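You operate a simulated robot arm through the tools that you are given. There is no shell and no other tool. Be economical: measure what you need, move in short steps, check, and stop when the job is done.

You run a simulated robot arm. Do the job below in one go: nothing can be reset, and whatever is moved stays where it is left.

## Task
Take the grey cable box from the top of the cream bench and leave it on the top of the teal bench. Then take the round token on the right end of the washer bench and put it away on the dry end of the steel bench. Then take the short pipe and leave it on the shelf under the washer bench. Then open the right cabinet door, take the pot on the top of the cream bench and put it away on the upper shelf of the grey cabinet, then shut the door. Then close the cream drawer. Then put one of the number markers from the top of the vice bench on top of the gold foot valve. The order counts. Set down upright: short pipe, pot.

The check looks at the end state, three seconds after you hand in, the way a careful person would. Anything else that was tipped, shoved, dropped, spilled or broken makes it a failure.

## Robot
A 6-joint arm with a two-finger parallel gripper on a trunk, on a base that drives. Base frame: it is fixed to the floor where the robot stands at the start and does not move with it; the origin is under the middle of the robot, x ahead of it, y to its left, z up. Readings come in m, rad, newtons and seconds.
With the tool pointing down near the work surface it reaches from about 0.28 to 0.7 m from the robot's upright axis, wherever it stands. Its first joint turns from -2.897 to 2.897 rad. Places, roughly: cable box [-3.75, 0.5, 0.75]; cream drawer [-3.1, 0.6, 0.7]; dry end of the steel bench [2.5, 2.3, 0.8]; foot valve (5x5x7 cm) [-1.4, 3.3, 0.8]; number marker [-1.75, 3.5, 0.75]; pot [-3.25, 0.5, 0.75]; right cabinet door [-0.2, 10.7, 0.5]; round token (5x5x3 cm) [-4.1, 1, 0.8]; shelf under the washer bench [-3.8, 1.7, 0.2]; short pipe (9x3x5 cm) [-4.1, 1.5, 0.8]; top of the teal bench [-3, 1.4, 0.8]; upper shelf of the grey cabinet [-0.5, 10.7, 0.6]. Payload 4.1 kg.
The TCP is the grasp point between the finger pads, 0.023 m short of the fingertips. In the tool frame z runs along the fingers and y along their closing line. The gripper opens to 0.094 m. The fingers are 0.038 m wide and 0.01 m thick; the gripper's body (0.054 by 0.096 m) begins 0.039 m behind the TCP.
Orientation is told as [roll, pitch, yaw] about the base's x, y, z axes, in that order, counted from this pose: with the fingers straight down and closing along the base's y, the tool's x points along the base's -x, its y along +y and its z along -z.

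## Interface
- The arm moves only by the tool play_rows. Its arguments are lists of equal length, an entry for each row: "delta_pos": the shift along the tool's x, y, z in units of 300 mm (1.0 is 300 mm), a list of three; "delta_rot": the turn, a rotation vector about the tool's x, y, z in units of 120 degrees (1.0 is 120 degrees), a list of three; "gripper": the finger opening in mm, from 0 to 94. In form: {"delta_pos": [[dx, dy, dz], ...], "delta_rot": [[wx, wy, wz], ...], "gripper": [gripper, ...]}. A call has 1 to 8 rows; each row is the pose to reach, as a shift and turn from the pose commanded when the call began, along the tool's axes at that moment. A call with a number of a shift or a turn outside -1 to 1 is refused whole. A row lasts 0.2 s, in which the tool goes at most 0.05 m and 0.15 rad; a call with a longer step from one row to the next is refused whole, and so is a gripper value outside its range. Where a pose cannot be reached the arm comes as near as it can. A force on the tool above 40 N (or 10 N above the force at the start of the call, whichever is more), or a blocked arm, ends the call early, and 0.2 s more pass. Each finger travels about 0.045 m/s and halts on what it meets, pressing with about 30 N; the grip force reading is that of the motor and also rises with nothing between the fingers. The clock runs only during rows and for 0.2 s after the last one: add rows that repeat a pose to give the fingers time. It gives the time, the measured TCP pose, the force on the tool (base axes), the opening and the grip force at its end, in the units of the frame above (readings bear some noise), with the torque about the TCP (base axes, N m) and any sound that the robot's microphone picked up.
- Cameras (640 x 400 px; columns grow to the right, rows downward): "scene" is now at [0.0288, 0.1544, 1.4309]; the picture's right is [-0.13, -0.99, 0.00], its down [-0.52, 0.07, -0.85] and it looks along [0.85, -0.11, -0.52] (base axes); focal length 283 px, centre (320, 200). "wrist" rides on the gripper at [0.086, 0.016, -0.074] in the tool frame; the picture's right is [-0.18, 0.98, 0.00], its down [-0.58, -0.11, -0.81] and it looks along [-0.79, -0.15, 0.59] (tool axes); focal length 243 px, centre (320, 200). There is no depth. A picture from a camera that has moved, and an enlarged one, comes with that camera's place and axes in the base frame and with its lens.
- snapshot(camera): a new picture of that camera. It takes no simulated time.
- raise_lower(by): slides the trunk up (or, below 0, down) by that many m; the arm and the scene camera ride with it, the base frame stays. It gives what a move gives, with no picture.
- base_move(legs): drives the robot by 1 to 6 legs, each [ahead, turn to the left] in m and rad, along the robot's own axes; the way and the turn of a leg run together, so that a leg with both is an arc; at most 1.5 m and 3.142 rad a leg. The arm and the cameras ride along, it lands a little off, and it stops where it bumps. It gives what a move gives.
- head_to(pan, tilt): turns the head with the scene camera to pan (to the left, within 2.705 rad either way) and tilt (down, from -0.506 to 1.204), counted from straight ahead of the robot. It gives what a move gives.
- zoom(camera, box): a new picture of the part [left, top, right, bottom] of that camera's present view, enlarged. It takes no simulated time.
- job_done(): hands the job in; it is judged then, once.

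Go step by step. Nothing tells you exact positions but the pictures and the camera data: compare them with the known pose of the tool, close in by small moves and look again before you grip or let go. The budget is 211 turns and 180 pictures, counting those below and the enlarged ones. Unless the task says otherwise, let go and move clear before handing in.

The tools are called after ">>>" as name(argument=value, ...) on one line, values as JSON. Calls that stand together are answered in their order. play_rows: Moves the arm, as the interface text tells. Its arguments: {"type":"object","properties":{"delta_pos":{"type":"array","items":{"type":"array","items":{"type":"number"}}},"delta_rot":{"type":"array","items":{"type":"array","items":{"type":"number"}}},"gripper":{"type":"array","items":{"type":"number"}}},"required":["delta_pos","delta_rot","gripper"]} The other tools are called the same way: raise_lower (by) slides the trunk up or down; base_move (legs) drives the base; head_to (pan, tilt) turns the head that bears the scene camera; snapshot (camera) takes a picture; zoom (camera, box) takes an enlarged picture of a part of a camera's view; job_done () hands the job in.

At the start:

```text
time: 0.0
position: [0.4219, -0.079, 1.0944]
tool_rot: [0.001, 0.0, 0.001]
force: [-0.2, 0.2, 0.3]
torque: [-0.05, 0.05, 0.01]
grip_width: 0.0944
gripper_force: 0.1
trunk travel left (down, up): [-0.375, 0.215]
robot x, y, heading: [0.0002, 0.002, -0.001]
head pan, tilt: [-0.129, 0.546]
```

scene: 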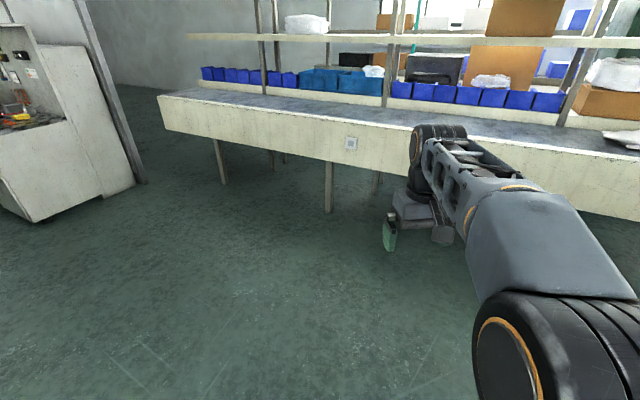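
wrist: 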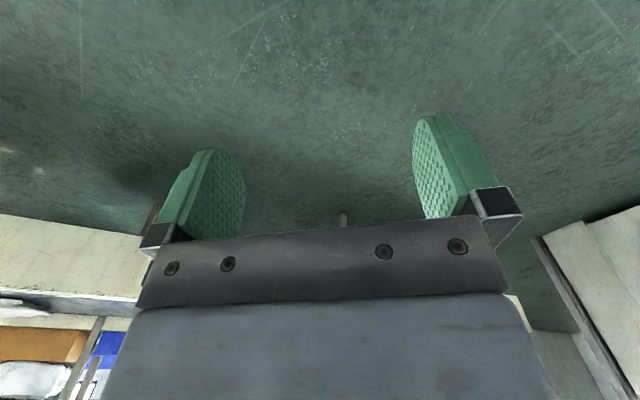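

I see a long bench ahead; the work places are mostly behind me (negative x). I'll look around with the head first.

>>> head_to(pan=2.7, tilt=0.3)

>>> snapshot(camera="scene")

>>> head_to(pan=1.6, tilt=0.3)

>>> snapshot(camera="scene")

>>> head_to(pan=-2.6, tilt=0.3)

>>> snapshot(camera="scene")

```text
time: 2.5
position: [0.4234, -0.0791, 1.0946]
tool_rot: [0.0, -0.001, 0.0]
force: [0.2, -0.3, -0.6]
torque: [0.0, 0.0, 0.02]
grip_width: 0.0939
gripper_force: 0.1
trunk travel left (down, up): [-0.375, 0.215]
robot x, y, heading: [-0.0061, -0.0027, -0.002]
head pan, tilt: [2.7, 0.3]
```

```text
177 pictures are left
camera scene: at [-0.1447, 0.2059, 1.4536], right [0.43, 0.9, 0.0], down [0.27, -0.13, -0.96], along [-0.86, 0.41, -0.3], focal length 283 px, centre (320, 200)
```

scene: 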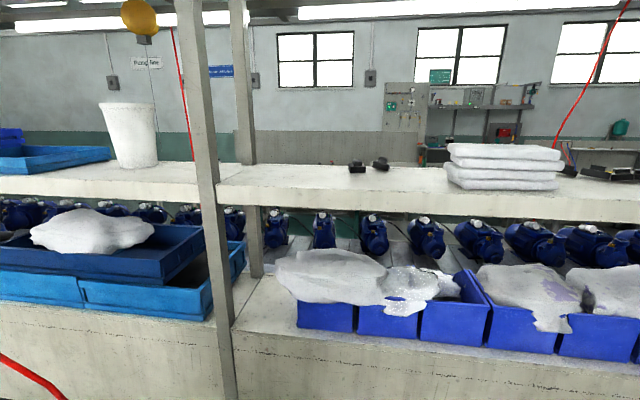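

```text
time: 3.8
position: [0.4226, -0.0801, 1.0951]
tool_rot: [0.001, 0.001, 0.0]
force: [0.3, 0.0, 0.2]
torque: [0.01, 0.02, 0.04]
grip_width: 0.0938
gripper_force: 0.1
trunk travel left (down, up): [-0.375, 0.215]
robot x, y, heading: [-0.004, -0.0009, 0.001]
head pan, tilt: [1.6, 0.3]
```

```text
176 pictures are left
camera scene: at [-0.0632, 0.2593, 1.4536], right [1.0, 0.03, 0.0], down [0.01, -0.3, -0.96], along [-0.03, 0.95, -0.3], focal length 283 px, centre (320, 200)
```

scene: 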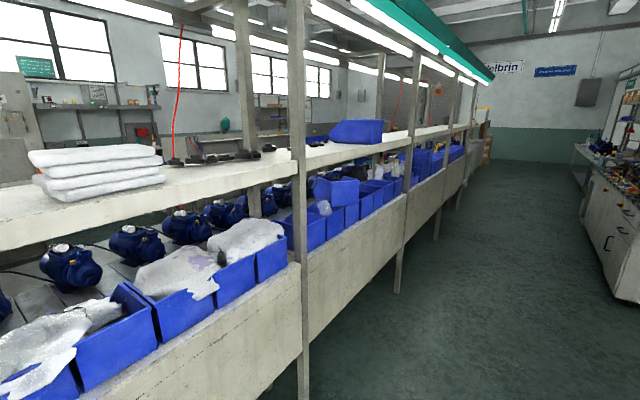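

```text
time: 7.2
position: [0.423, -0.0792, 1.0952]
tool_rot: [0.0, 0.001, -0.001]
force: [0.0, 0.5, 1.5]
torque: [0.01, 0.01, 0.0]
grip_width: 0.0939
gripper_force: 0.0
trunk travel left (down, up): [-0.375, 0.215]
robot x, y, heading: [0.0011, -0.0014, -0.002]
head pan, tilt: [-2.601, 0.3]
```

```text
175 pictures are left
camera scene: at [-0.1403, 0.1178, 1.4536], right [-0.52, 0.86, 0.0], down [0.25, 0.15, -0.96], along [-0.82, -0.49, -0.3], focal length 283 px, centre (320, 200)
```

scene: 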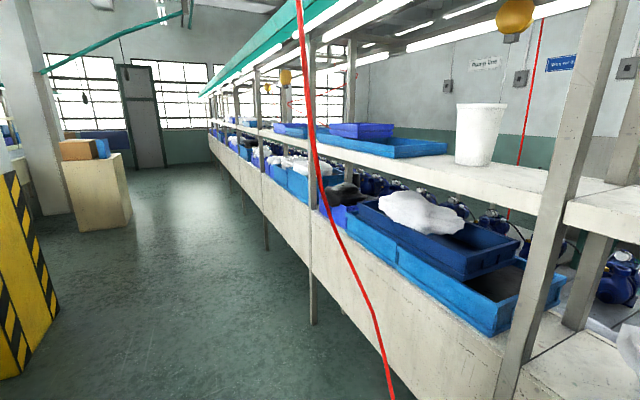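

The assembly line slants (direction about 56°) between me and most of the goal places; its far left end appears to be about 5 m along. I'll turn along the aisle and look.

>>> base_move(legs=[[0, 0.96]])

>>> head_to(pan=0, tilt=0.35)

>>> snapshot(camera="scene")

```text
time: 10.0
position: [0.3135, 0.2946, 1.094]
tool_rot: [-0.001, 0.0, 0.942]
force: [-0.4, -0.2, 0.3]
torque: [0.01, 0.03, 0.01]
grip_width: 0.0941
gripper_force: 0.0
trunk travel left (down, up): [-0.375, 0.215]
robot x, y, heading: [0.0003, -0.0014, 0.942]
head pan, tilt: [-2.601, 0.3]
```

```text
time: 12.4
position: [0.3127, 0.2957, 1.0964]
tool_rot: [0.0, 0.0, 0.944]
force: [-0.2, 0.1, -0.1]
torque: [0.01, 0.02, 0.01]
grip_width: 0.094
gripper_force: 0.1
trunk travel left (down, up): [-0.375, 0.215]
robot x, y, heading: [-0.0026, -0.004, 0.944]
head pan, tilt: [0.0, 0.351]
```

```text
174 pictures are left
camera scene: at [-0.1156, 0.124, 1.4489], right [0.81, -0.59, 0.0], down [-0.2, -0.28, -0.94], along [0.55, 0.76, -0.34], focal length 283 px, centre (320, 200)
```

scene: 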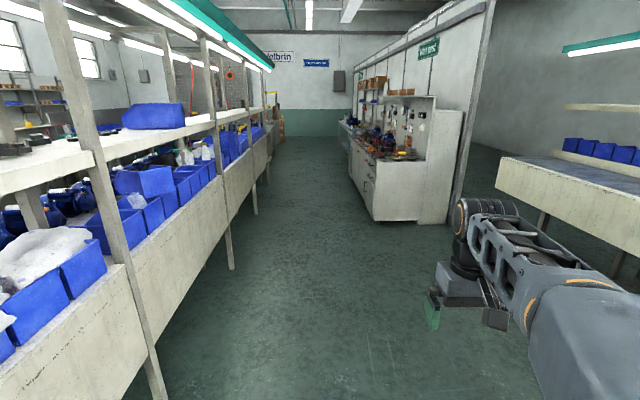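

The aisle is clear, about 1.4 m wide. I drive down the middle.

>>> base_move(legs=[[1.5, 0.17], [1.5, -0.12], [1.0, 0]])

>>> snapshot(camera="scene")

>>> head_to(pan=1.0, tilt=0.35)

>>> snapshot(camera="scene")

>>> head_to(pan=-1.6, tilt=0.5)

>>> snapshot(camera="scene")

```text
time: 31.7
position: [2.3503, 3.7527, 1.0953]
tool_rot: [-0.001, 0.001, 1.005]
force: [0.8, 0.5, 0.2]
torque: [-0.03, 0.03, 0.03]
grip_width: 0.0941
gripper_force: 0.0
trunk travel left (down, up): [-0.375, 0.215]
robot x, y, heading: [2.0558, 3.437, 1.012]
head pan, tilt: [0.0, 0.351]
```

```text
173 pictures are left
camera scene: at [1.9342, 3.5547, 1.4489], right [0.84, -0.54, 0.0], down [-0.18, -0.29, -0.94], along [0.5, 0.79, -0.34], focal length 283 px, centre (320, 200)
```

scene: 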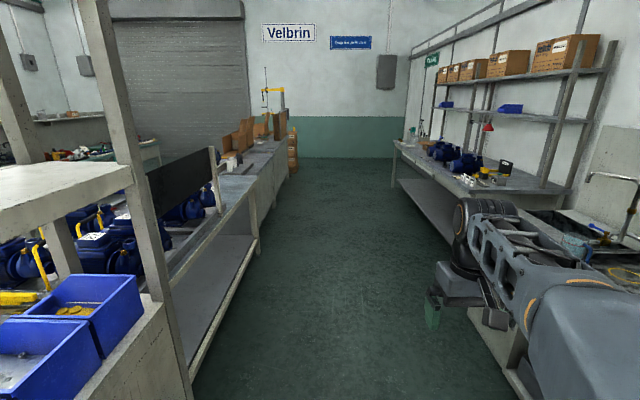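

```text
time: 32.9
position: [2.3509, 3.7528, 1.0944]
tool_rot: [0.001, 0.001, 1.007]
force: [-0.4, 0.0, -0.4]
torque: [0.03, -0.01, -0.01]
grip_width: 0.0943
gripper_force: 0.0
trunk travel left (down, up): [-0.375, 0.215]
robot x, y, heading: [2.0586, 3.4373, 1.004]
head pan, tilt: [1.0, 0.351]
```

```text
172 pictures are left
camera scene: at [1.8452, 3.5606, 1.4489], right [0.91, 0.42, 0.0], down [0.14, -0.31, -0.94], along [-0.4, 0.85, -0.34], focal length 283 px, centre (320, 200)
```

scene: 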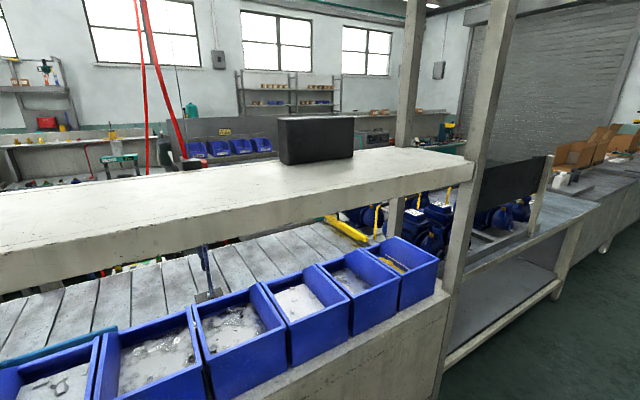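

```text
time: 35.3
position: [2.3505, 3.7528, 1.0942]
tool_rot: [0.001, 0.001, 1.005]
force: [-0.1, 0.4, 0.6]
torque: [-0.03, 0.02, 0.02]
grip_width: 0.0939
gripper_force: 0.1
trunk travel left (down, up): [-0.375, 0.215]
robot x, y, heading: [2.0584, 3.4351, 1.005]
head pan, tilt: [-1.6, 0.499]
```

```text
171 pictures are left
camera scene: at [1.9598, 3.4251, 1.4352], right [-0.56, -0.83, 0.0], down [-0.4, 0.27, -0.88], along [0.73, -0.49, -0.48], focal length 283 px, centre (320, 200)
```

scene: 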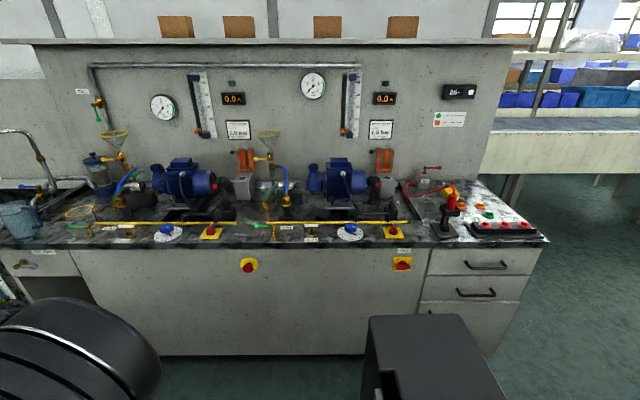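

The steel bench is on my right (its dry end at the far right). The passage goes on ahead; I drive on and look for a way round the line's end.

>>> base_move(legs=[[1.5, -0.06], [1.3, 0]])

>>> head_to(pan=0.7, tilt=0.4)

>>> snapshot(camera="scene")

```text
time: 48.8
position: [3.9785, 6.0072, 1.095]
tool_rot: [0.001, 0.001, 0.924]
force: [-0.1, 0.2, 0.3]
torque: [0.01, -0.01, -0.01]
grip_width: 0.094
gripper_force: 0.0
trunk travel left (down, up): [-0.375, 0.215]
robot x, y, heading: [3.6643, 5.7173, 0.925]
head pan, tilt: [-1.6, 0.499]
```

```text
time: 50.9
position: [3.9793, 6.0067, 1.0947]
tool_rot: [0.0, 0.001, 0.923]
force: [0.4, -0.3, -0.1]
torque: [-0.02, 0.01, 0.0]
grip_width: 0.094
gripper_force: 0.0
trunk travel left (down, up): [-0.375, 0.215]
robot x, y, heading: [3.6618, 5.7157, 0.922]
head pan, tilt: [0.7, 0.4]
```

```text
170 pictures are left
camera scene: at [3.4868, 5.8618, 1.4443], right [1.0, 0.05, 0.0], down [0.02, -0.39, -0.92], along [-0.05, 0.92, -0.39], focal length 283 px, centre (320, 200)
```

scene: 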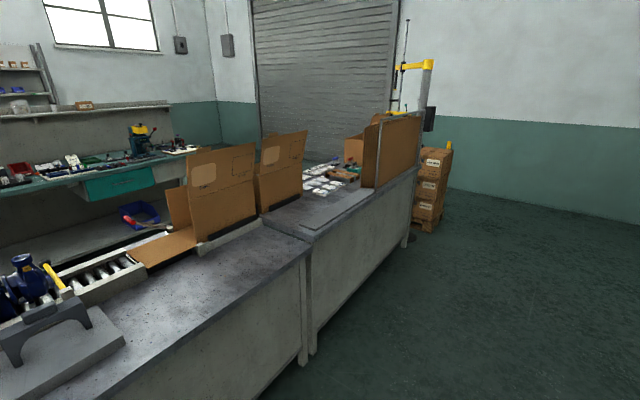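

The line's bench ends about 2.5 m ahead with a box pallet and a strapping mast behind it. I go nearer to view the gap.

>>> base_move(legs=[[1.5, -0.06], [0.4, 0.06]])

>>> head_to(pan=0.8, tilt=0.4)

>>> snapshot(camera="scene")

```text
time: 60.6
position: [5.1999, 7.5102, 1.0941]
tool_rot: [0.001, -0.001, 0.919]
force: [-0.4, 0.3, 0.3]
torque: [0.01, 0.0, 0.0]
grip_width: 0.0944
gripper_force: 0.0
trunk travel left (down, up): [-0.375, 0.215]
robot x, y, heading: [4.8784, 7.2211, 0.917]
head pan, tilt: [0.7, 0.4]
```

```text
time: 61.3
position: [5.2013, 7.5101, 1.0956]
tool_rot: [0.001, 0.0, 0.917]
force: [-0.7, 0.7, 0.6]
torque: [-0.02, -0.02, 0.01]
grip_width: 0.094
gripper_force: 0.1
trunk travel left (down, up): [-0.375, 0.215]
robot x, y, heading: [4.8793, 7.2241, 0.918]
head pan, tilt: [0.799, 0.4]
```

```text
169 pictures are left
camera scene: at [4.6979, 7.3676, 1.4443], right [0.99, 0.15, 0.0], down [0.06, -0.39, -0.92], along [-0.13, 0.91, -0.39], focal length 283 px, centre (320, 200)
```

scene: 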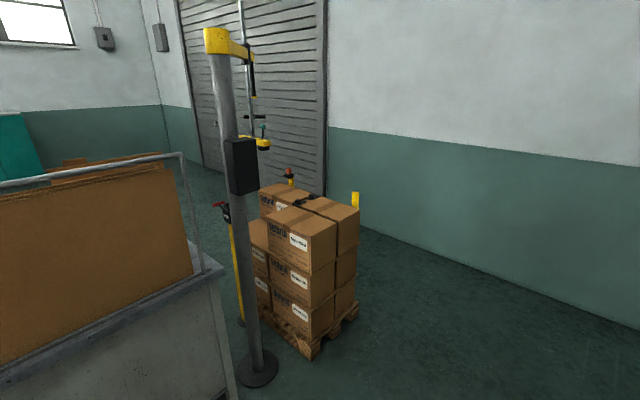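

>>> base_move(legs=[[1.1, 0]])

>>> head_to(pan=1.3, tilt=0.5)

>>> snapshot(camera="scene")

```text
time: 67.0
position: [5.8783, 8.4116, 1.0953]
tool_rot: [0.001, 0.0, 0.928]
force: [-0.2, 0.7, -0.3]
torque: [0.03, 0.0, 0.0]
grip_width: 0.0941
gripper_force: 0.0
trunk travel left (down, up): [-0.375, 0.215]
robot x, y, heading: [5.5612, 8.1211, 0.928]
head pan, tilt: [0.799, 0.4]
```

```text
time: 68.0
position: [5.8767, 8.4122, 1.0955]
tool_rot: [0.001, 0.0, 0.927]
force: [-0.5, 0.0, -0.1]
torque: [-0.02, -0.02, 0.01]
grip_width: 0.0939
gripper_force: 0.0
trunk travel left (down, up): [-0.375, 0.215]
robot x, y, heading: [5.5554, 8.1201, 0.927]
head pan, tilt: [1.3, 0.499]
```

```text
168 pictures are left
camera scene: at [5.3354, 8.2451, 1.4352], right [0.79, 0.61, 0.0], down [0.29, -0.38, -0.88], along [-0.54, 0.7, -0.48], focal length 283 px, centre (320, 200)
```

scene: 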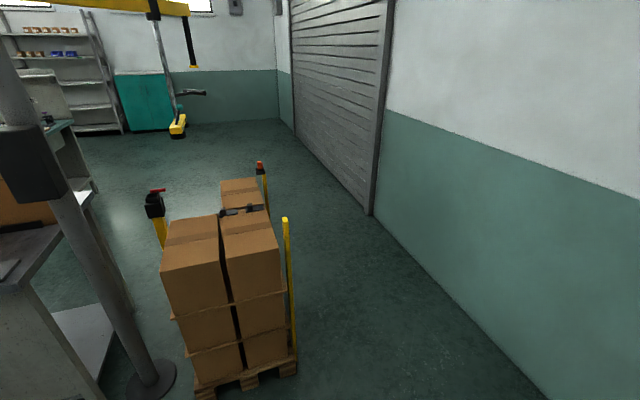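

There is about 1.1 m of clear floor between the pallet and the wall. I arc left through it.

>>> base_move(legs=[[1.0, 1.59], [1.2, 0]])

>>> head_to(pan=0.3, tilt=0.35)

>>> snapshot(camera="scene")

>>> head_to(pan=1.3, tilt=0.35)

>>> snapshot(camera="scene")

```text
time: 78.9
position: [4.1456, 10.0346, 1.0956]
tool_rot: [0.001, -0.001, 2.503]
force: [-0.6, 0.2, -0.8]
torque: [0.01, -0.02, -0.01]
grip_width: 0.094
gripper_force: 0.0
trunk travel left (down, up): [-0.375, 0.215]
robot x, y, heading: [4.4372, 9.7177, 2.499]
head pan, tilt: [1.3, 0.499]
cut short: leg 1
```

```text
time: 80.2
position: [4.1456, 10.0347, 1.0943]
tool_rot: [0.002, 0.001, 2.498]
force: [-0.6, 0.0, 0.1]
torque: [0.02, 0.0, 0.01]
grip_width: 0.0939
gripper_force: 0.0
trunk travel left (down, up): [-0.375, 0.215]
robot x, y, heading: [4.4357, 9.7182, 2.503]
head pan, tilt: [0.3, 0.351]
```

```text
167 pictures are left
camera scene: at [4.2979, 9.5788, 1.4489], right [0.33, 0.94, 0.0], down [0.32, -0.11, -0.94], along [-0.89, 0.31, -0.34], focal length 283 px, centre (320, 200)
```

scene: 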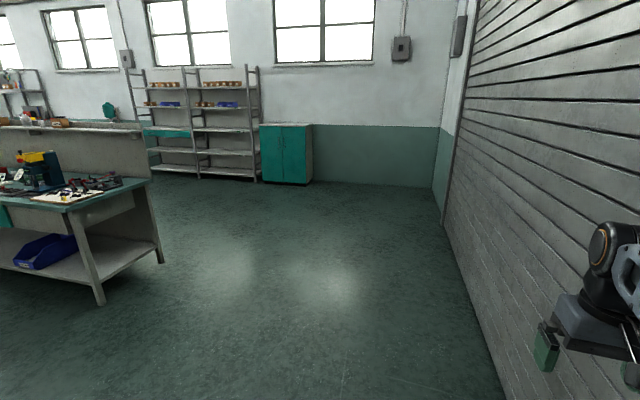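

```text
time: 81.4
position: [4.144, 10.0343, 1.0953]
tool_rot: [0.001, 0.001, 2.503]
force: [-0.8, -0.4, -0.4]
torque: [0.0, 0.02, 0.02]
grip_width: 0.0943
gripper_force: 0.3
trunk travel left (down, up): [-0.375, 0.215]
robot x, y, heading: [4.4389, 9.7218, 2.499]
head pan, tilt: [1.3, 0.351]
```

```text
166 pictures are left
camera scene: at [4.3123, 9.4908, 1.4489], right [-0.61, 0.79, 0.0], down [0.27, 0.21, -0.94], along [-0.74, -0.58, -0.34], focal length 283 px, centre (320, 200)
```

scene: 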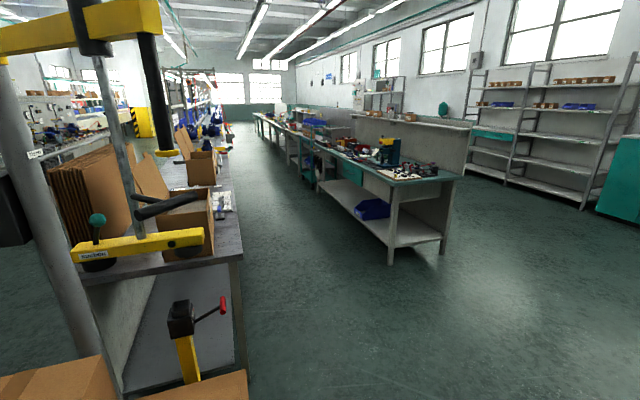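

The clear aisle behind the line runs back along between it and the teal/vice benches; the grey cabinet with teal doors stands by the far wall. I drive into that aisle.

>>> base_move(legs=[[0.52, 0], [0, 1.57], [1.5, 0], [1.5, 0]])

>>> head_to(pan=0.0, tilt=0.35)

>>> snapshot(camera="scene")

```text
time: 102.1
position: [1.8789, 7.4233, 1.094]
tool_rot: [0.001, 0.0, -2.233]
force: [-0.1, 0.1, 0.2]
torque: [-0.02, 0.01, -0.02]
grip_width: 0.0939
gripper_force: 0.0
trunk travel left (down, up): [-0.375, 0.215]
robot x, y, heading: [2.2031, 7.7096, -2.236]
head pan, tilt: [1.3, 0.351]
```

```text
time: 103.6
position: [1.8786, 7.4232, 1.0949]
tool_rot: [-0.001, -0.002, -2.237]
force: [-0.5, 0.2, 0.8]
torque: [0.02, -0.03, -0.01]
grip_width: 0.0938
gripper_force: 0.0
trunk travel left (down, up): [-0.375, 0.215]
robot x, y, heading: [2.2031, 7.7095, -2.234]
head pan, tilt: [0.0, 0.351]
```

```text
165 pictures are left
camera scene: at [2.3124, 7.5785, 1.4489], right [-0.79, 0.61, 0.0], down [0.21, 0.27, -0.94], along [-0.58, -0.74, -0.34], focal length 283 px, centre (320, 200)
```

scene: 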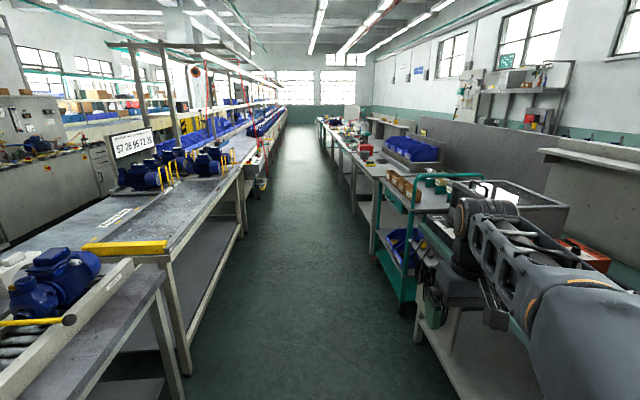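

A green cart stands on the right in the aisle; I shift left and go on.

>>> base_move(legs=[[0.7, 0.25], [0.7, -0.23], [1.5, 0], [1.5, 0]])

>>> snapshot(camera="scene")

>>> head_to(pan=-0.9, tilt=0.4)

>>> snapshot(camera="scene")

```text
time: 124.8
position: [-0.7166, 3.9309, 1.0964]
tool_rot: [0.001, 0.0, -2.276]
force: [-0.3, -0.5, -0.8]
torque: [0.0, 0.02, -0.01]
grip_width: 0.094
gripper_force: 0.1
trunk travel left (down, up): [-0.375, 0.215]
robot x, y, heading: [-0.3823, 4.1984, -2.279]
head pan, tilt: [0.0, 0.351]
```

```text
164 pictures are left
camera scene: at [-0.277, 4.0671, 1.4489], right [-0.76, 0.65, 0.0], down [0.22, 0.26, -0.94], along [-0.61, -0.72, -0.34], focal length 283 px, centre (320, 200)
```

scene: 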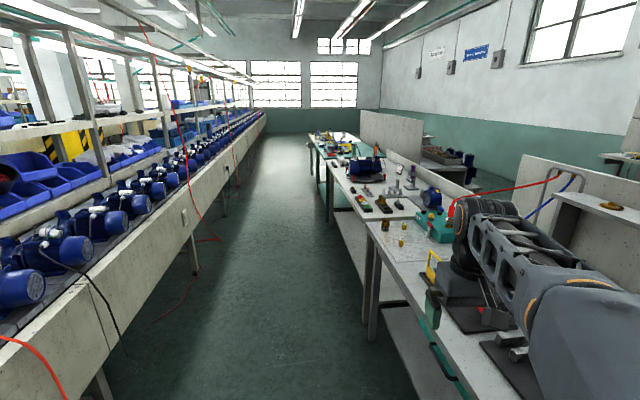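

```text
time: 126.0
position: [-0.7164, 3.9303, 1.0957]
tool_rot: [0.0, -0.001, -2.277]
force: [0.3, -0.3, 0.7]
torque: [0.01, 0.0, 0.0]
grip_width: 0.0937
gripper_force: 0.0
trunk travel left (down, up): [-0.375, 0.215]
robot x, y, heading: [-0.3839, 4.202, -2.274]
head pan, tilt: [-0.901, 0.4]
```

```text
163 pictures are left
camera scene: at [-0.3092, 4.1411, 1.4444], right [0.03, 1.0, 0.0], down [0.39, -0.01, -0.92], along [-0.92, 0.03, -0.39], focal length 283 px, centre (320, 200)
```

scene: 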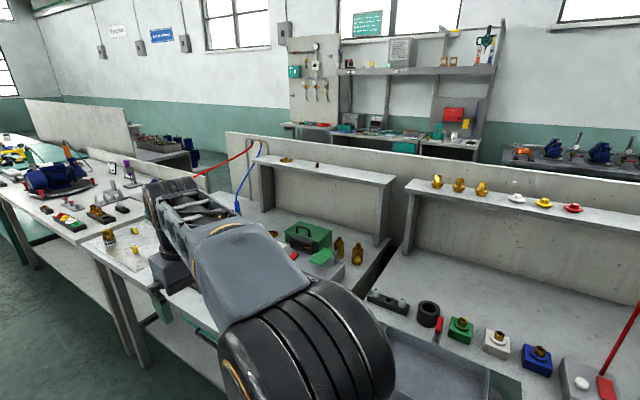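

I'm too close to the benches on my right; I shift left and go on toward the cream/teal benches.

>>> base_move(legs=[[0.6, 0.4], [0.6, -0.33], [1.3, 0]])

>>> head_to(pan=-0.4, tilt=0.4)

>>> snapshot(camera="scene")

```text
time: 138.5
position: [-1.9875, 1.7781, 1.0943]
tool_rot: [0.0, 0.001, -2.172]
force: [-0.1, 0.5, 0.6]
torque: [-0.01, -0.02, 0.04]
grip_width: 0.094
gripper_force: 0.1
trunk travel left (down, up): [-0.375, 0.215]
robot x, y, heading: [-1.6856, 2.08, -2.176]
head pan, tilt: [-0.901, 0.4]
```

```text
time: 139.4
position: [-1.9866, 1.7782, 1.095]
tool_rot: [-0.001, 0.0, -2.173]
force: [0.4, 0.7, 0.0]
torque: [-0.03, -0.01, 0.02]
grip_width: 0.0938
gripper_force: 0.0
trunk travel left (down, up): [-0.375, 0.215]
robot x, y, heading: [-1.6831, 2.0805, -2.175]
head pan, tilt: [-0.4, 0.4]
```

```text
162 pictures are left
camera scene: at [-1.5897, 1.9857, 1.4443], right [-0.54, 0.84, 0.0], down [0.33, 0.21, -0.92], along [-0.78, -0.5, -0.39], focal length 283 px, centre (320, 200)
```

scene: 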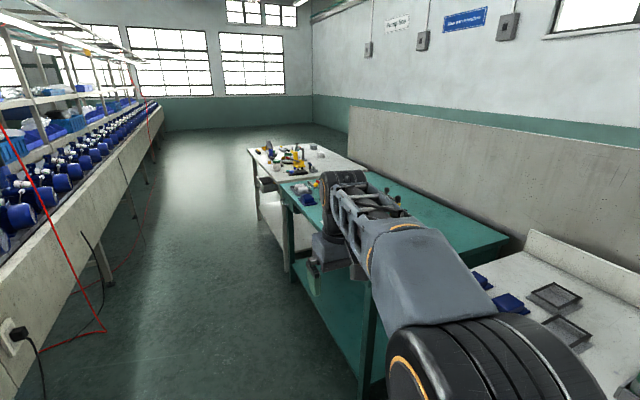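

The teal bench is right ahead-right, the cream bench with the box after it. I drive alongside it.

>>> base_move(legs=[[1.3, 0], [0.7, -0.04]])

>>> head_to(pan=-0.9, tilt=0.6)

>>> snapshot(camera="scene")

>>> head_to(pan=-2.0, tilt=0.5)

>>> snapshot(camera="scene")

```text
time: 149.4
position: [-3.2043, 0.1764, 1.0958]
tool_rot: [0.0, 0.001, -2.26]
force: [-0.2, -0.2, -1.3]
torque: [0.0, 0.0, 0.01]
grip_width: 0.0939
gripper_force: 0.1
trunk travel left (down, up): [-0.375, 0.215]
robot x, y, heading: [-2.8746, 0.4568, -2.257]
head pan, tilt: [-0.4, 0.4]
```

```text
time: 150.4
position: [-3.2044, 0.1758, 1.0953]
tool_rot: [0.0, 0.001, -2.259]
force: [-0.7, -0.2, -0.4]
torque: [0.01, 0.02, 0.0]
grip_width: 0.0941
gripper_force: 0.0
trunk travel left (down, up): [-0.375, 0.215]
robot x, y, heading: [-2.8724, 0.4551, -2.259]
head pan, tilt: [-0.901, 0.6]
```

```text
161 pictures are left
camera scene: at [-2.7957, 0.3941, 1.4262], right [0.02, 1.0, 0.0], down [0.56, -0.01, -0.83], along [-0.83, 0.01, -0.56], focal length 283 px, centre (320, 200)
```

scene: 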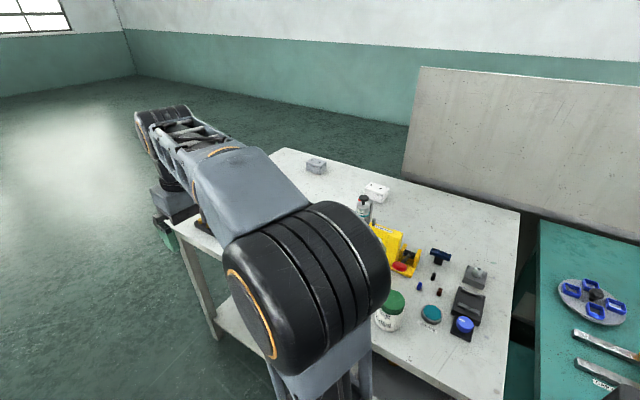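

```text
time: 151.7
position: [-3.203, 0.1777, 1.0951]
tool_rot: [0.0, 0.0, -2.261]
force: [-0.9, 0.6, -0.8]
torque: [0.0, -0.01, 0.01]
grip_width: 0.094
gripper_force: 0.0
trunk travel left (down, up): [-0.375, 0.215]
robot x, y, heading: [-2.8766, 0.4545, -2.256]
head pan, tilt: [-2.0, 0.499]
```

```text
160 pictures are left
camera scene: at [-2.7472, 0.4743, 1.4352], right [0.9, 0.44, 0.0], down [0.21, -0.43, -0.88], along [-0.38, 0.79, -0.48], focal length 283 px, centre (320, 200)
```

scene: 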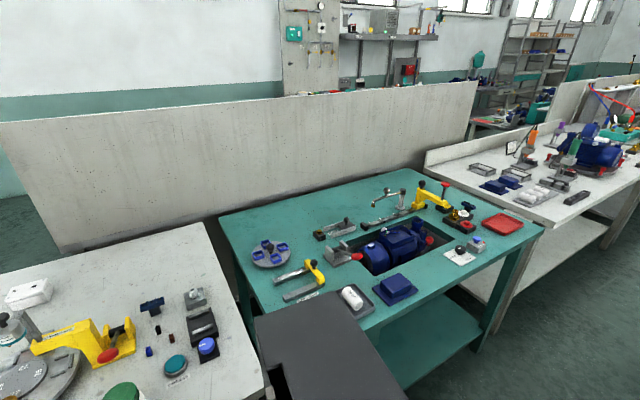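

The pot (green lid) is near; two box-like things stand on the far part of the cream bench. I zoom to tell them apart.

>>> head_to(pan=-0.9, tilt=0.6)

>>> zoom(camera="scene", box=[270, 140, 430, 240])

>>> zoom(camera="scene", box=[360, 220, 520, 340])

```text
time: 153.0
position: [-3.2042, 0.1763, 1.0952]
tool_rot: [0.0, 0.0, -2.26]
force: [0.5, -0.2, -0.5]
torque: [0.01, 0.02, -0.02]
grip_width: 0.0941
gripper_force: 0.1
trunk travel left (down, up): [-0.375, 0.215]
robot x, y, heading: [-2.8752, 0.4497, -2.259]
head pan, tilt: [-0.901, 0.6]
```

```text
4.00 times, centred on (350, 190) of scene
camera zoom: at [-2.7957, 0.3942, 1.4261], right [0.02, 1.0, 0.0], down [0.56, -0.01, -0.83], along [-0.82, 0.02, -0.56], focal length 1133 px, centre (200, 240)
```

zoom: 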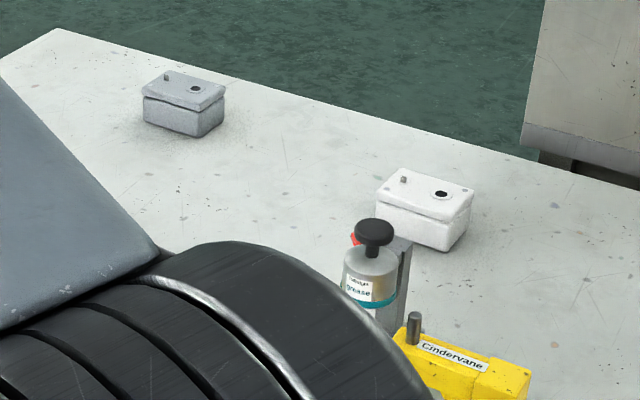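

```text
3.33 times, centred on (440, 280) of scene
camera zoom: at [-2.7957, 0.3942, 1.4261], right [0.02, 1.0, 0.0], down [0.56, -0.01, -0.83], along [-0.82, 0.02, -0.56], focal length 944 px, centre (-80, -67)
```

zoom: 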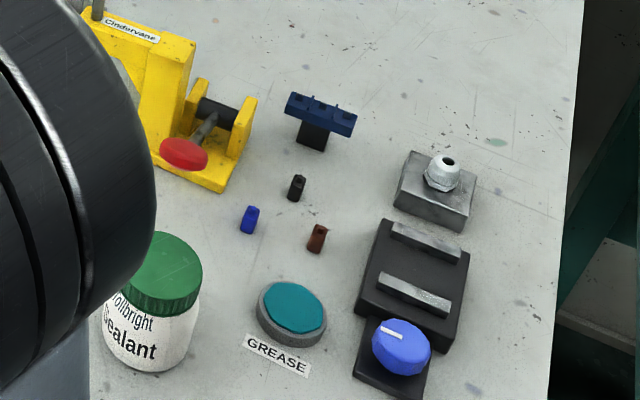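

The grey box is the farther one, near (-4.06, 0.40), by the back corner of the cream bench. I drive round the open end of the bench to its back corner.

>>> base_move(legs=[[0, 0.26], [1.3, 0], [0, -1.4], [1.25, 0]])

>>> head_to(pan=-1.0, tilt=0.45)

>>> snapshot(camera="scene")

```text
time: 155.3
position: [-3.1425, 0.0561, 1.0912]
tool_rot: [0.0, 0.008, -2.001]
force: [-0.4, -0.7, -0.5]
torque: [0.03, -0.04, 0.04]
grip_width: 0.094
gripper_force: 0.1
trunk travel left (down, up): [-0.375, 0.215]
robot x, y, heading: [-2.8928, 0.4093, -2.009]
head pan, tilt: [-0.901, 0.6]
stopped in leg 2: the robot was blocked; the commanded pose is now the measured one
```

```text
time: 156.0
position: [-3.1404, 0.0578, 1.0947]
tool_rot: [0.0, 0.002, -2.002]
force: [-0.3, -0.3, -0.4]
torque: [0.01, 0.02, 0.01]
grip_width: 0.094
gripper_force: 0.1
trunk travel left (down, up): [-0.375, 0.215]
robot x, y, heading: [-2.8934, 0.4117, -2.008]
head pan, tilt: [-1.0, 0.45]
```

```text
157 pictures are left
camera scene: at [-2.8057, 0.3852, 1.44], right [-0.13, 0.99, 0.0], down [0.43, 0.06, -0.9], along [-0.89, -0.12, -0.43], focal length 283 px, centre (320, 200)
```

scene: 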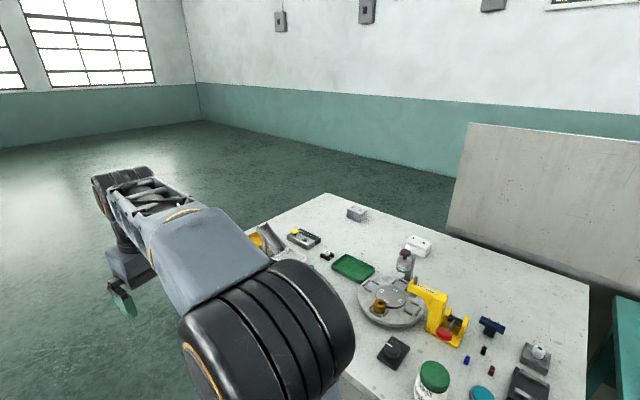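

I was blocked, most likely by the open cream drawer sticking out beside me. I look down there.

>>> head_to(pan=-1.1, tilt=1.15)

>>> snapshot(camera="scene")

>>> head_to(pan=0.0, tilt=1.0)

>>> snapshot(camera="scene")

```text
time: 157.1
position: [-3.1421, 0.0578, 1.0946]
tool_rot: [0.001, 0.002, -2.0]
force: [-0.7, 0.6, 0.2]
torque: [-0.03, 0.01, 0.0]
grip_width: 0.094
gripper_force: 0.1
trunk travel left (down, up): [-0.375, 0.215]
robot x, y, heading: [-2.8917, 0.4091, -2.008]
head pan, tilt: [-1.1, 1.15]
```

```text
156 pictures are left
camera scene: at [-2.7741, 0.3953, 1.3848], right [-0.04, 1.0, 0.0], down [0.91, 0.03, -0.41], along [-0.41, -0.02, -0.91], focal length 283 px, centre (320, 200)
```

scene: 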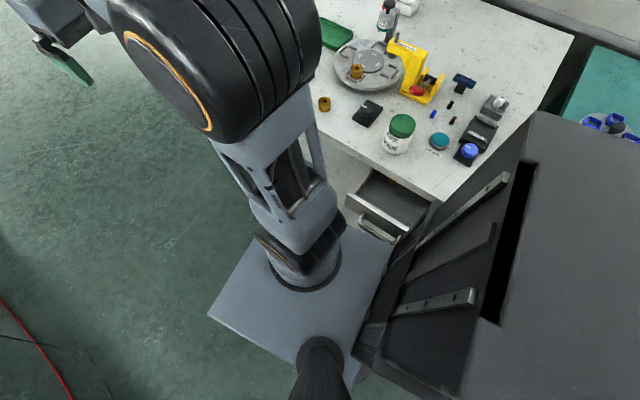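

```text
time: 158.4
position: [-3.1407, 0.0584, 1.0937]
tool_rot: [0.001, 0.001, -2.002]
force: [-0.2, -0.3, -1.1]
torque: [0.02, 0.01, 0.01]
grip_width: 0.0938
gripper_force: 0.0
trunk travel left (down, up): [-0.375, 0.215]
robot x, y, heading: [-2.8932, 0.4076, -2.007]
head pan, tilt: [0.0, 1.0]
```

```text
155 pictures are left
camera scene: at [-2.744, 0.3338, 1.3945], right [-0.91, 0.42, 0.0], down [0.36, 0.76, -0.54], along [-0.23, -0.49, -0.84], focal length 283 px, centre (320, 200)
```

scene: 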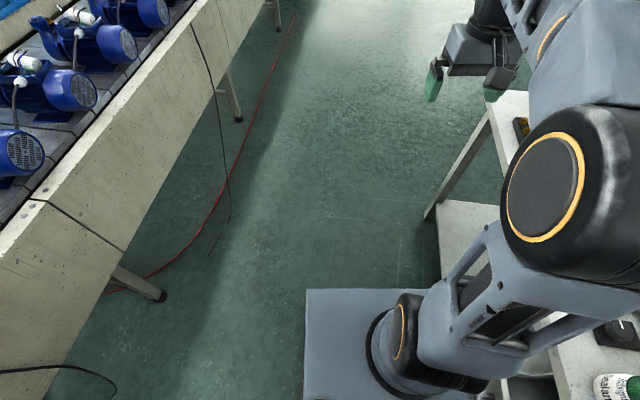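

The open drawer's handle touches my right side. I turn left away from it and drive clear, then around the bench end.

>>> base_move(legs=[[0, 0.35], [0.35, 0.0]])

>>> head_to(pan=-1.6, tilt=1.15)

>>> snapshot(camera="scene")

```text
time: 159.2
position: [-3.1282, 0.0383, 1.0892]
tool_rot: [-0.001, 0.015, -1.954]
force: [0.3, 0.0, -0.8]
torque: [0.03, 0.0, 0.02]
grip_width: 0.0943
gripper_force: 0.1
trunk travel left (down, up): [-0.375, 0.215]
robot x, y, heading: [-2.8928, 0.4121, -1.984]
head pan, tilt: [0.0, 1.0]
stopped in leg 1: the robot was blocked; the commanded pose is now the measured one
```

```text
time: 160.9
position: [-3.1261, 0.0401, 1.091]
tool_rot: [-0.002, 0.009, -1.953]
force: [-0.1, -0.5, -0.9]
torque: [0.02, -0.02, -0.01]
grip_width: 0.0941
gripper_force: 0.3
trunk travel left (down, up): [-0.375, 0.215]
robot x, y, heading: [-2.8921, 0.4124, -1.977]
head pan, tilt: [-1.6, 1.15]
```

```text
154 pictures are left
camera scene: at [-2.7656, 0.433, 1.385], right [0.42, 0.91, -0.01], down [0.83, -0.39, -0.41], along [-0.37, 0.17, -0.91], focal length 283 px, centre (320, 200)
```

scene: 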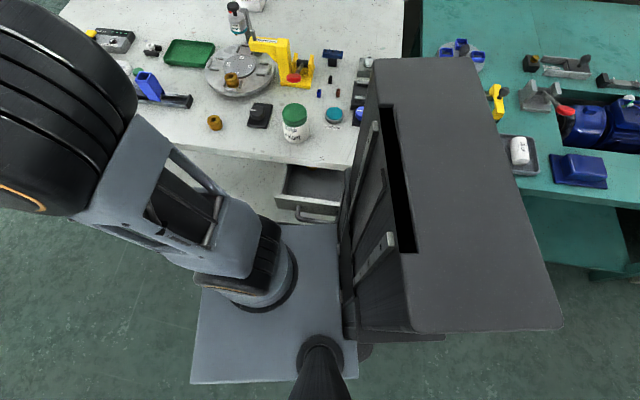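

The drawer is beside my rear half, so turning left swings into it. I straighten parallel with the bench and drive forward past it first.

>>> base_move(legs=[[0, -0.13], [0.35, 0.0]])

>>> snapshot(camera="scene")

```text
time: 163.8
position: [-3.3601, -0.2235, 1.0895]
tool_rot: [0.001, 0.01, -2.098]
force: [-1.2, 0.5, -0.1]
torque: [0.0, -0.03, -0.03]
grip_width: 0.0941
gripper_force: 0.0
trunk travel left (down, up): [-0.375, 0.215]
robot x, y, heading: [-3.0698, 0.1077, -2.117]
head pan, tilt: [-1.6, 1.15]
```

```text
153 pictures are left
camera scene: at [-2.949, 0.1069, 1.3844], right [0.54, 0.84, 0.0], down [0.77, -0.5, -0.41], along [-0.34, 0.22, -0.91], focal length 283 px, centre (320, 200)
```

scene: 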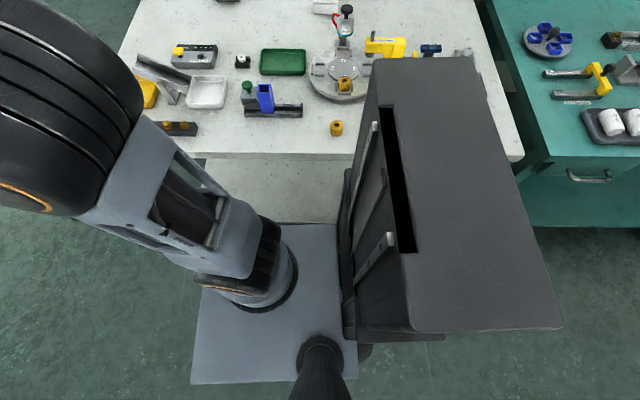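

Clear of the drawer. I go on past the bench corner and round its end.

>>> base_move(legs=[[0.6, 0], [0, 0.15], [0.5, 0], [0, -1.63], [1.2, 0]])

>>> head_to(pan=-1.1, tilt=0.6)

>>> snapshot(camera="scene")

```text
time: 179.7
position: [-4.9796, -0.1081, 1.0897]
tool_rot: [0.001, 0.01, 2.706]
force: [0.0, 0.2, 0.4]
torque: [0.04, -0.01, 0.02]
grip_width: 0.0939
gripper_force: 0.1
trunk travel left (down, up): [-0.375, 0.215]
robot x, y, heading: [-4.6211, -0.3647, 2.686]
head pan, tilt: [-1.6, 1.15]
```

```text
time: 180.6
position: [-4.9801, -0.1095, 1.0895]
tool_rot: [0.001, 0.011, 2.707]
force: [-0.2, -0.7, 0.4]
torque: [-0.02, 0.0, -0.03]
grip_width: 0.0941
gripper_force: 0.1
trunk travel left (down, up): [-0.375, 0.215]
robot x, y, heading: [-4.6246, -0.3668, 2.692]
head pan, tilt: [-1.1, 0.6]
```

```text
152 pictures are left
camera scene: at [-4.6404, -0.4529, 1.426], right [1.0, 0.02, 0.0], down [0.01, -0.57, -0.82], along [-0.01, 0.82, -0.57], focal length 283 px, centre (320, 200)
```

scene: 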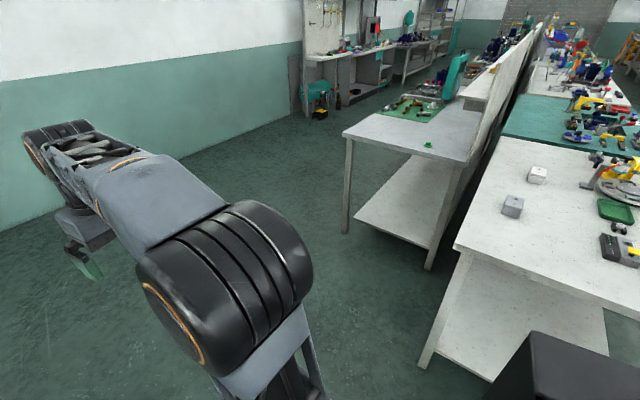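

Now I see both: box near (-3.95, 0.40), bench top about 0.79; the token (green) near (-4.06, 0.99) on the washer bench. I move to a stand reaching both.

>>> base_move(legs=[[0, -1.09], [0.72, 0], [0, -0.6], [0.2, 0]])

>>> head_to(pan=-0.9, tilt=0.8)

>>> snapshot(camera="scene")

```text
time: 190.2
position: [-4.2446, 0.8673, 1.0895]
tool_rot: [-0.001, 0.011, 1.04]
force: [0.5, 0.1, -0.5]
torque: [0.02, 0.02, -0.03]
grip_width: 0.094
gripper_force: 0.1
trunk travel left (down, up): [-0.375, 0.215]
robot x, y, heading: [-4.5337, 0.5343, 1.026]
head pan, tilt: [-1.1, 0.6]
```

```text
time: 190.9
position: [-4.2451, 0.8663, 1.0892]
tool_rot: [0.001, 0.011, 1.041]
force: [0.2, 0.3, 0.2]
torque: [0.02, -0.03, 0.03]
grip_width: 0.0936
gripper_force: 0.1
trunk travel left (down, up): [-0.375, 0.215]
robot x, y, heading: [-4.5352, 0.5322, 1.02]
head pan, tilt: [-0.901, 0.799]
```

```text
151 pictures are left
camera scene: at [-4.6267, 0.5774, 1.4093], right [0.12, -0.99, 0.0], down [-0.71, -0.09, -0.7], along [0.69, 0.08, -0.72], focal length 283 px, centre (320, 200)
```

scene: 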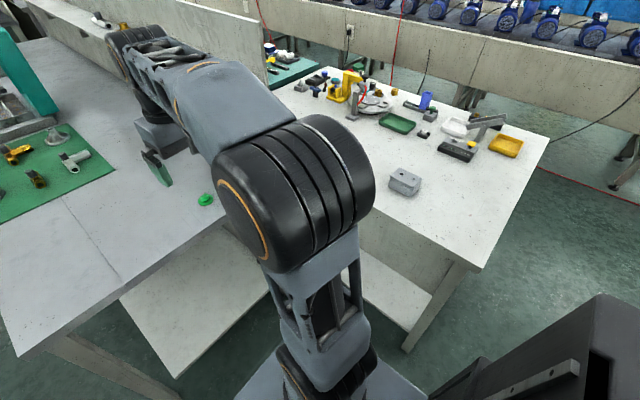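

>>> zoom(camera="scene", box=[370, 150, 450, 210])

>>> zoom(camera="scene", box=[180, 180, 240, 220])

```text
6.67 times, centred on (410, 180) of scene
camera zoom: at [-4.6267, 0.5774, 1.4093], right [0.12, -0.99, 0.0], down [-0.71, -0.09, -0.7], along [0.69, 0.08, -0.72], focal length 1888 px, centre (-280, 333)
```

zoom: 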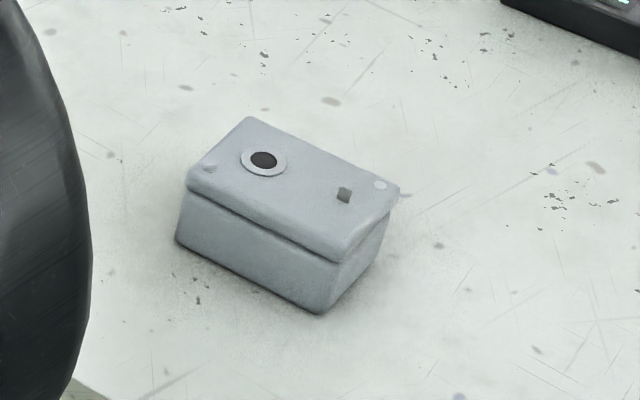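

```text
10.00 times, centred on (210, 200) of scene
camera zoom: at [-4.6267, 0.5774, 1.4093], right [0.12, -0.99, 0.0], down [-0.71, -0.09, -0.7], along [0.69, 0.08, -0.72], focal length 2832 px, centre (1420, 200)
```

zoom: 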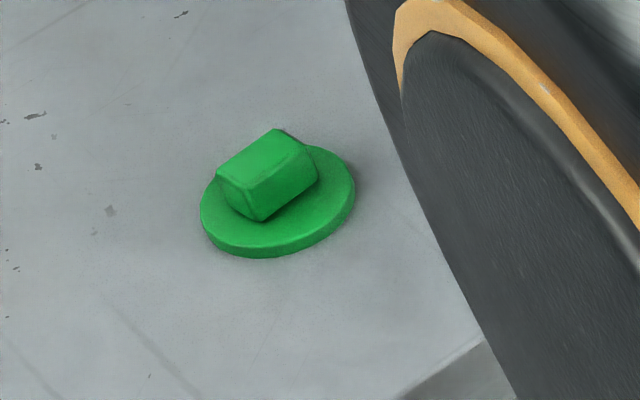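

Box is 7.7×5.8 cm at (-3.958, 0.396); the present yaw suits a grip on its short side. I bring the gripper over it in two calls.

>>> play_rows(delta_pos=[[0.072, -0.135, 0], [0.144, -0.27, 0], [0.217, -0.404, 0], [0.289, -0.539, 0], [0.361, -0.674, 0], [0.4335, -0.808, 0]], delta_rot=[[0, 0, 0], [0, 0, 0], [0, 0, 0], [0, 0, 0], [0, 0, 0], [0, 0, 0.024]], gripper=[94, 94, 94, 94, 94, 94])

```text
time: 192.3
position: [-4.0979, 0.6327, 1.0906]
tool_rot: [0.0, 0.012, 0.991]
force: [0.3, 1.0, -0.1]
torque: [0.03, -0.03, 0.01]
grip_width: 0.0939
gripper_force: 0.0
trunk travel left (down, up): [-0.375, 0.215]
robot x, y, heading: [-4.5309, 0.5328, 1.025]
head pan, tilt: [-0.901, 0.799]
```

>>> play_rows(delta_pos=[[0.058, -0.118, 0.067], [0.116, -0.235, 0.133], [0.174, -0.353, 0.2], [0.231, -0.47, 0.267], [0.289, -0.588, 0.333], [0.347, -0.705, 0.4], [0.405, -0.823, 0.467]], delta_rot=[[0, 0, 0], [0, 0, 0], [0, 0, 0], [0, 0, 0], [0, 0, 0], [0, 0, 0], [0, 0, 0]], gripper=[94, 94, 94, 94, 94, 94, 94])

>>> snapshot(camera="wrist")

>>> snapshot(camera="scene")

```text
time: 193.9
position: [-3.9616, 0.3932, 0.9526]
tool_rot: [-0.001, 0.011, 0.992]
force: [-0.2, -0.5, 0.2]
torque: [0.0, -0.02, 0.02]
grip_width: 0.0939
gripper_force: 0.1
trunk travel left (down, up): [-0.375, 0.215]
robot x, y, heading: [-4.5324, 0.5329, 1.023]
head pan, tilt: [-0.901, 0.799]
```

```text
148 pictures are left
camera wrist: at [-4.0205, 0.3317, 1.0287], right [-0.72, 0.69, 0.0], down [0.41, 0.43, 0.8], along [0.56, 0.58, -0.6], focal length 243 px, centre (320, 200)
```

wrist: 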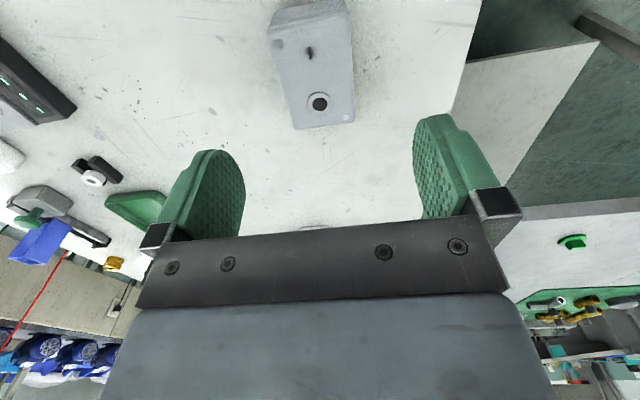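

```text
147 pictures are left
camera scene: at [-4.6266, 0.5773, 1.4093], right [0.12, -0.99, 0.0], down [-0.71, -0.09, -0.7], along [0.69, 0.09, -0.72], focal length 283 px, centre (320, 200)
```

scene: 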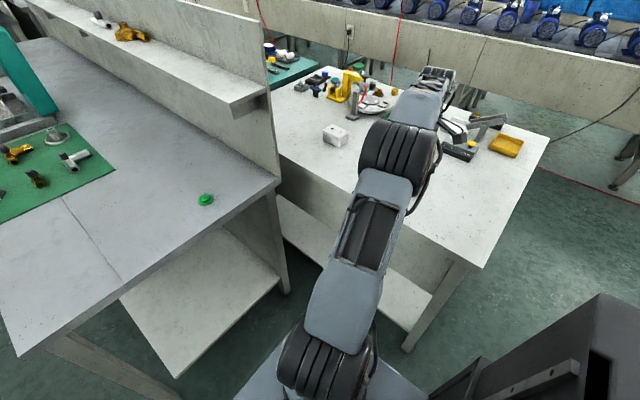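

The gripper is aligned over the grey box. I descend to grip height and close.

>>> play_rows(delta_pos=[[0, -0.005, 0.14], [0, -0.01, 0.28], [0, -0.01, 0.38], [0, -0.01, 0.43]], delta_rot=[[0, 0, 0], [0, 0, 0], [0, 0, 0], [0, 0, 0]], gripper=[94, 94, 94, 94])

>>> snapshot(camera="wrist")

```text
time: 194.9
position: [-3.9609, 0.3907, 0.8234]
tool_rot: [-0.003, 0.01, 0.991]
force: [-2.0, 0.2, 6.3]
torque: [0.29, 0.2, 0.04]
grip_width: 0.0939
gripper_force: 0.2
trunk travel left (down, up): [-0.375, 0.215]
robot x, y, heading: [-4.5328, 0.533, 1.028]
head pan, tilt: [-0.901, 0.799]
```

```text
146 pictures are left
camera wrist: at [-4.0201, 0.328, 0.899], right [-0.72, 0.69, -0.01], down [0.41, 0.43, 0.8], along [0.56, 0.58, -0.6], focal length 243 px, centre (320, 200)
```

wrist: 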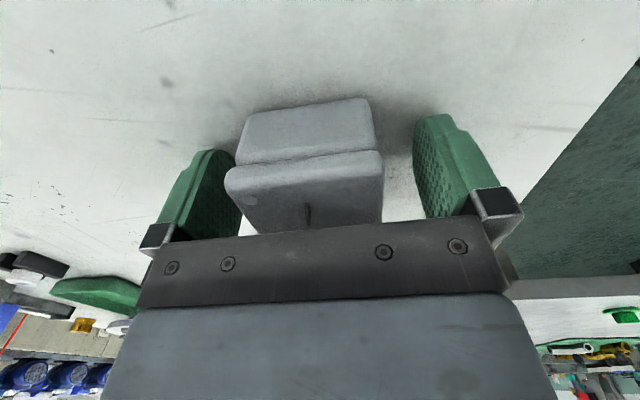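

>>> play_rows(delta_pos=[[0, -0.01, -0.015], [0, -0.01, -0.015], [0, -0.01, -0.015], [0, -0.01, -0.015], [0, -0.01, -0.015], [0, -0.01, -0.015]], delta_rot=[[0, 0, 0], [0, 0, 0], [0, 0, 0], [0, 0, 0], [0, 0, 0], [0, 0, 0]], gripper=[94, 80, 60, 40, 40, 40])

>>> play_rows(delta_pos=[[0, 0, -0.15], [0, 0, -0.3], [0, 0, -0.45], [0, 0, -0.6], [0, 0, -0.75]], delta_rot=[[0, 0, 0], [0, 0, 0], [0, 0, 0], [0, 0, 0], [0, 0, 0]], gripper=[40, 40, 40, 40, 40])

>>> snapshot(camera="wrist")

```text
time: 196.3
position: [-3.9583, 0.3875, 0.8271]
tool_rot: [-0.001, 0.012, 0.991]
force: [0.1, 0.0, 0.2]
torque: [0.0, -0.02, 0.06]
grip_width: 0.0565
gripper_force: 30.3
trunk travel left (down, up): [-0.375, 0.215]
robot x, y, heading: [-4.5311, 0.5333, 1.018]
head pan, tilt: [-0.901, 0.799]
```

```text
time: 197.5
position: [-3.9568, 0.3896, 1.0509]
tool_rot: [0.002, 0.01, 0.993]
force: [0.4, -0.4, -0.5]
torque: [-0.03, -0.01, -0.01]
grip_width: 0.0564
gripper_force: 29.9
trunk travel left (down, up): [-0.375, 0.215]
robot x, y, heading: [-4.536, 0.5327, 1.023]
head pan, tilt: [-0.901, 0.799]
```

```text
145 pictures are left
camera wrist: at [-4.0153, 0.3276, 1.1278], right [-0.72, 0.69, 0.0], down [0.42, 0.43, 0.8], along [0.55, 0.58, -0.6], focal length 243 px, centre (320, 200)
```

wrist: 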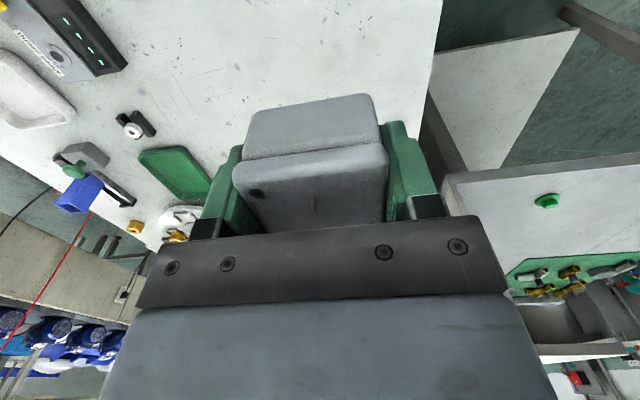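

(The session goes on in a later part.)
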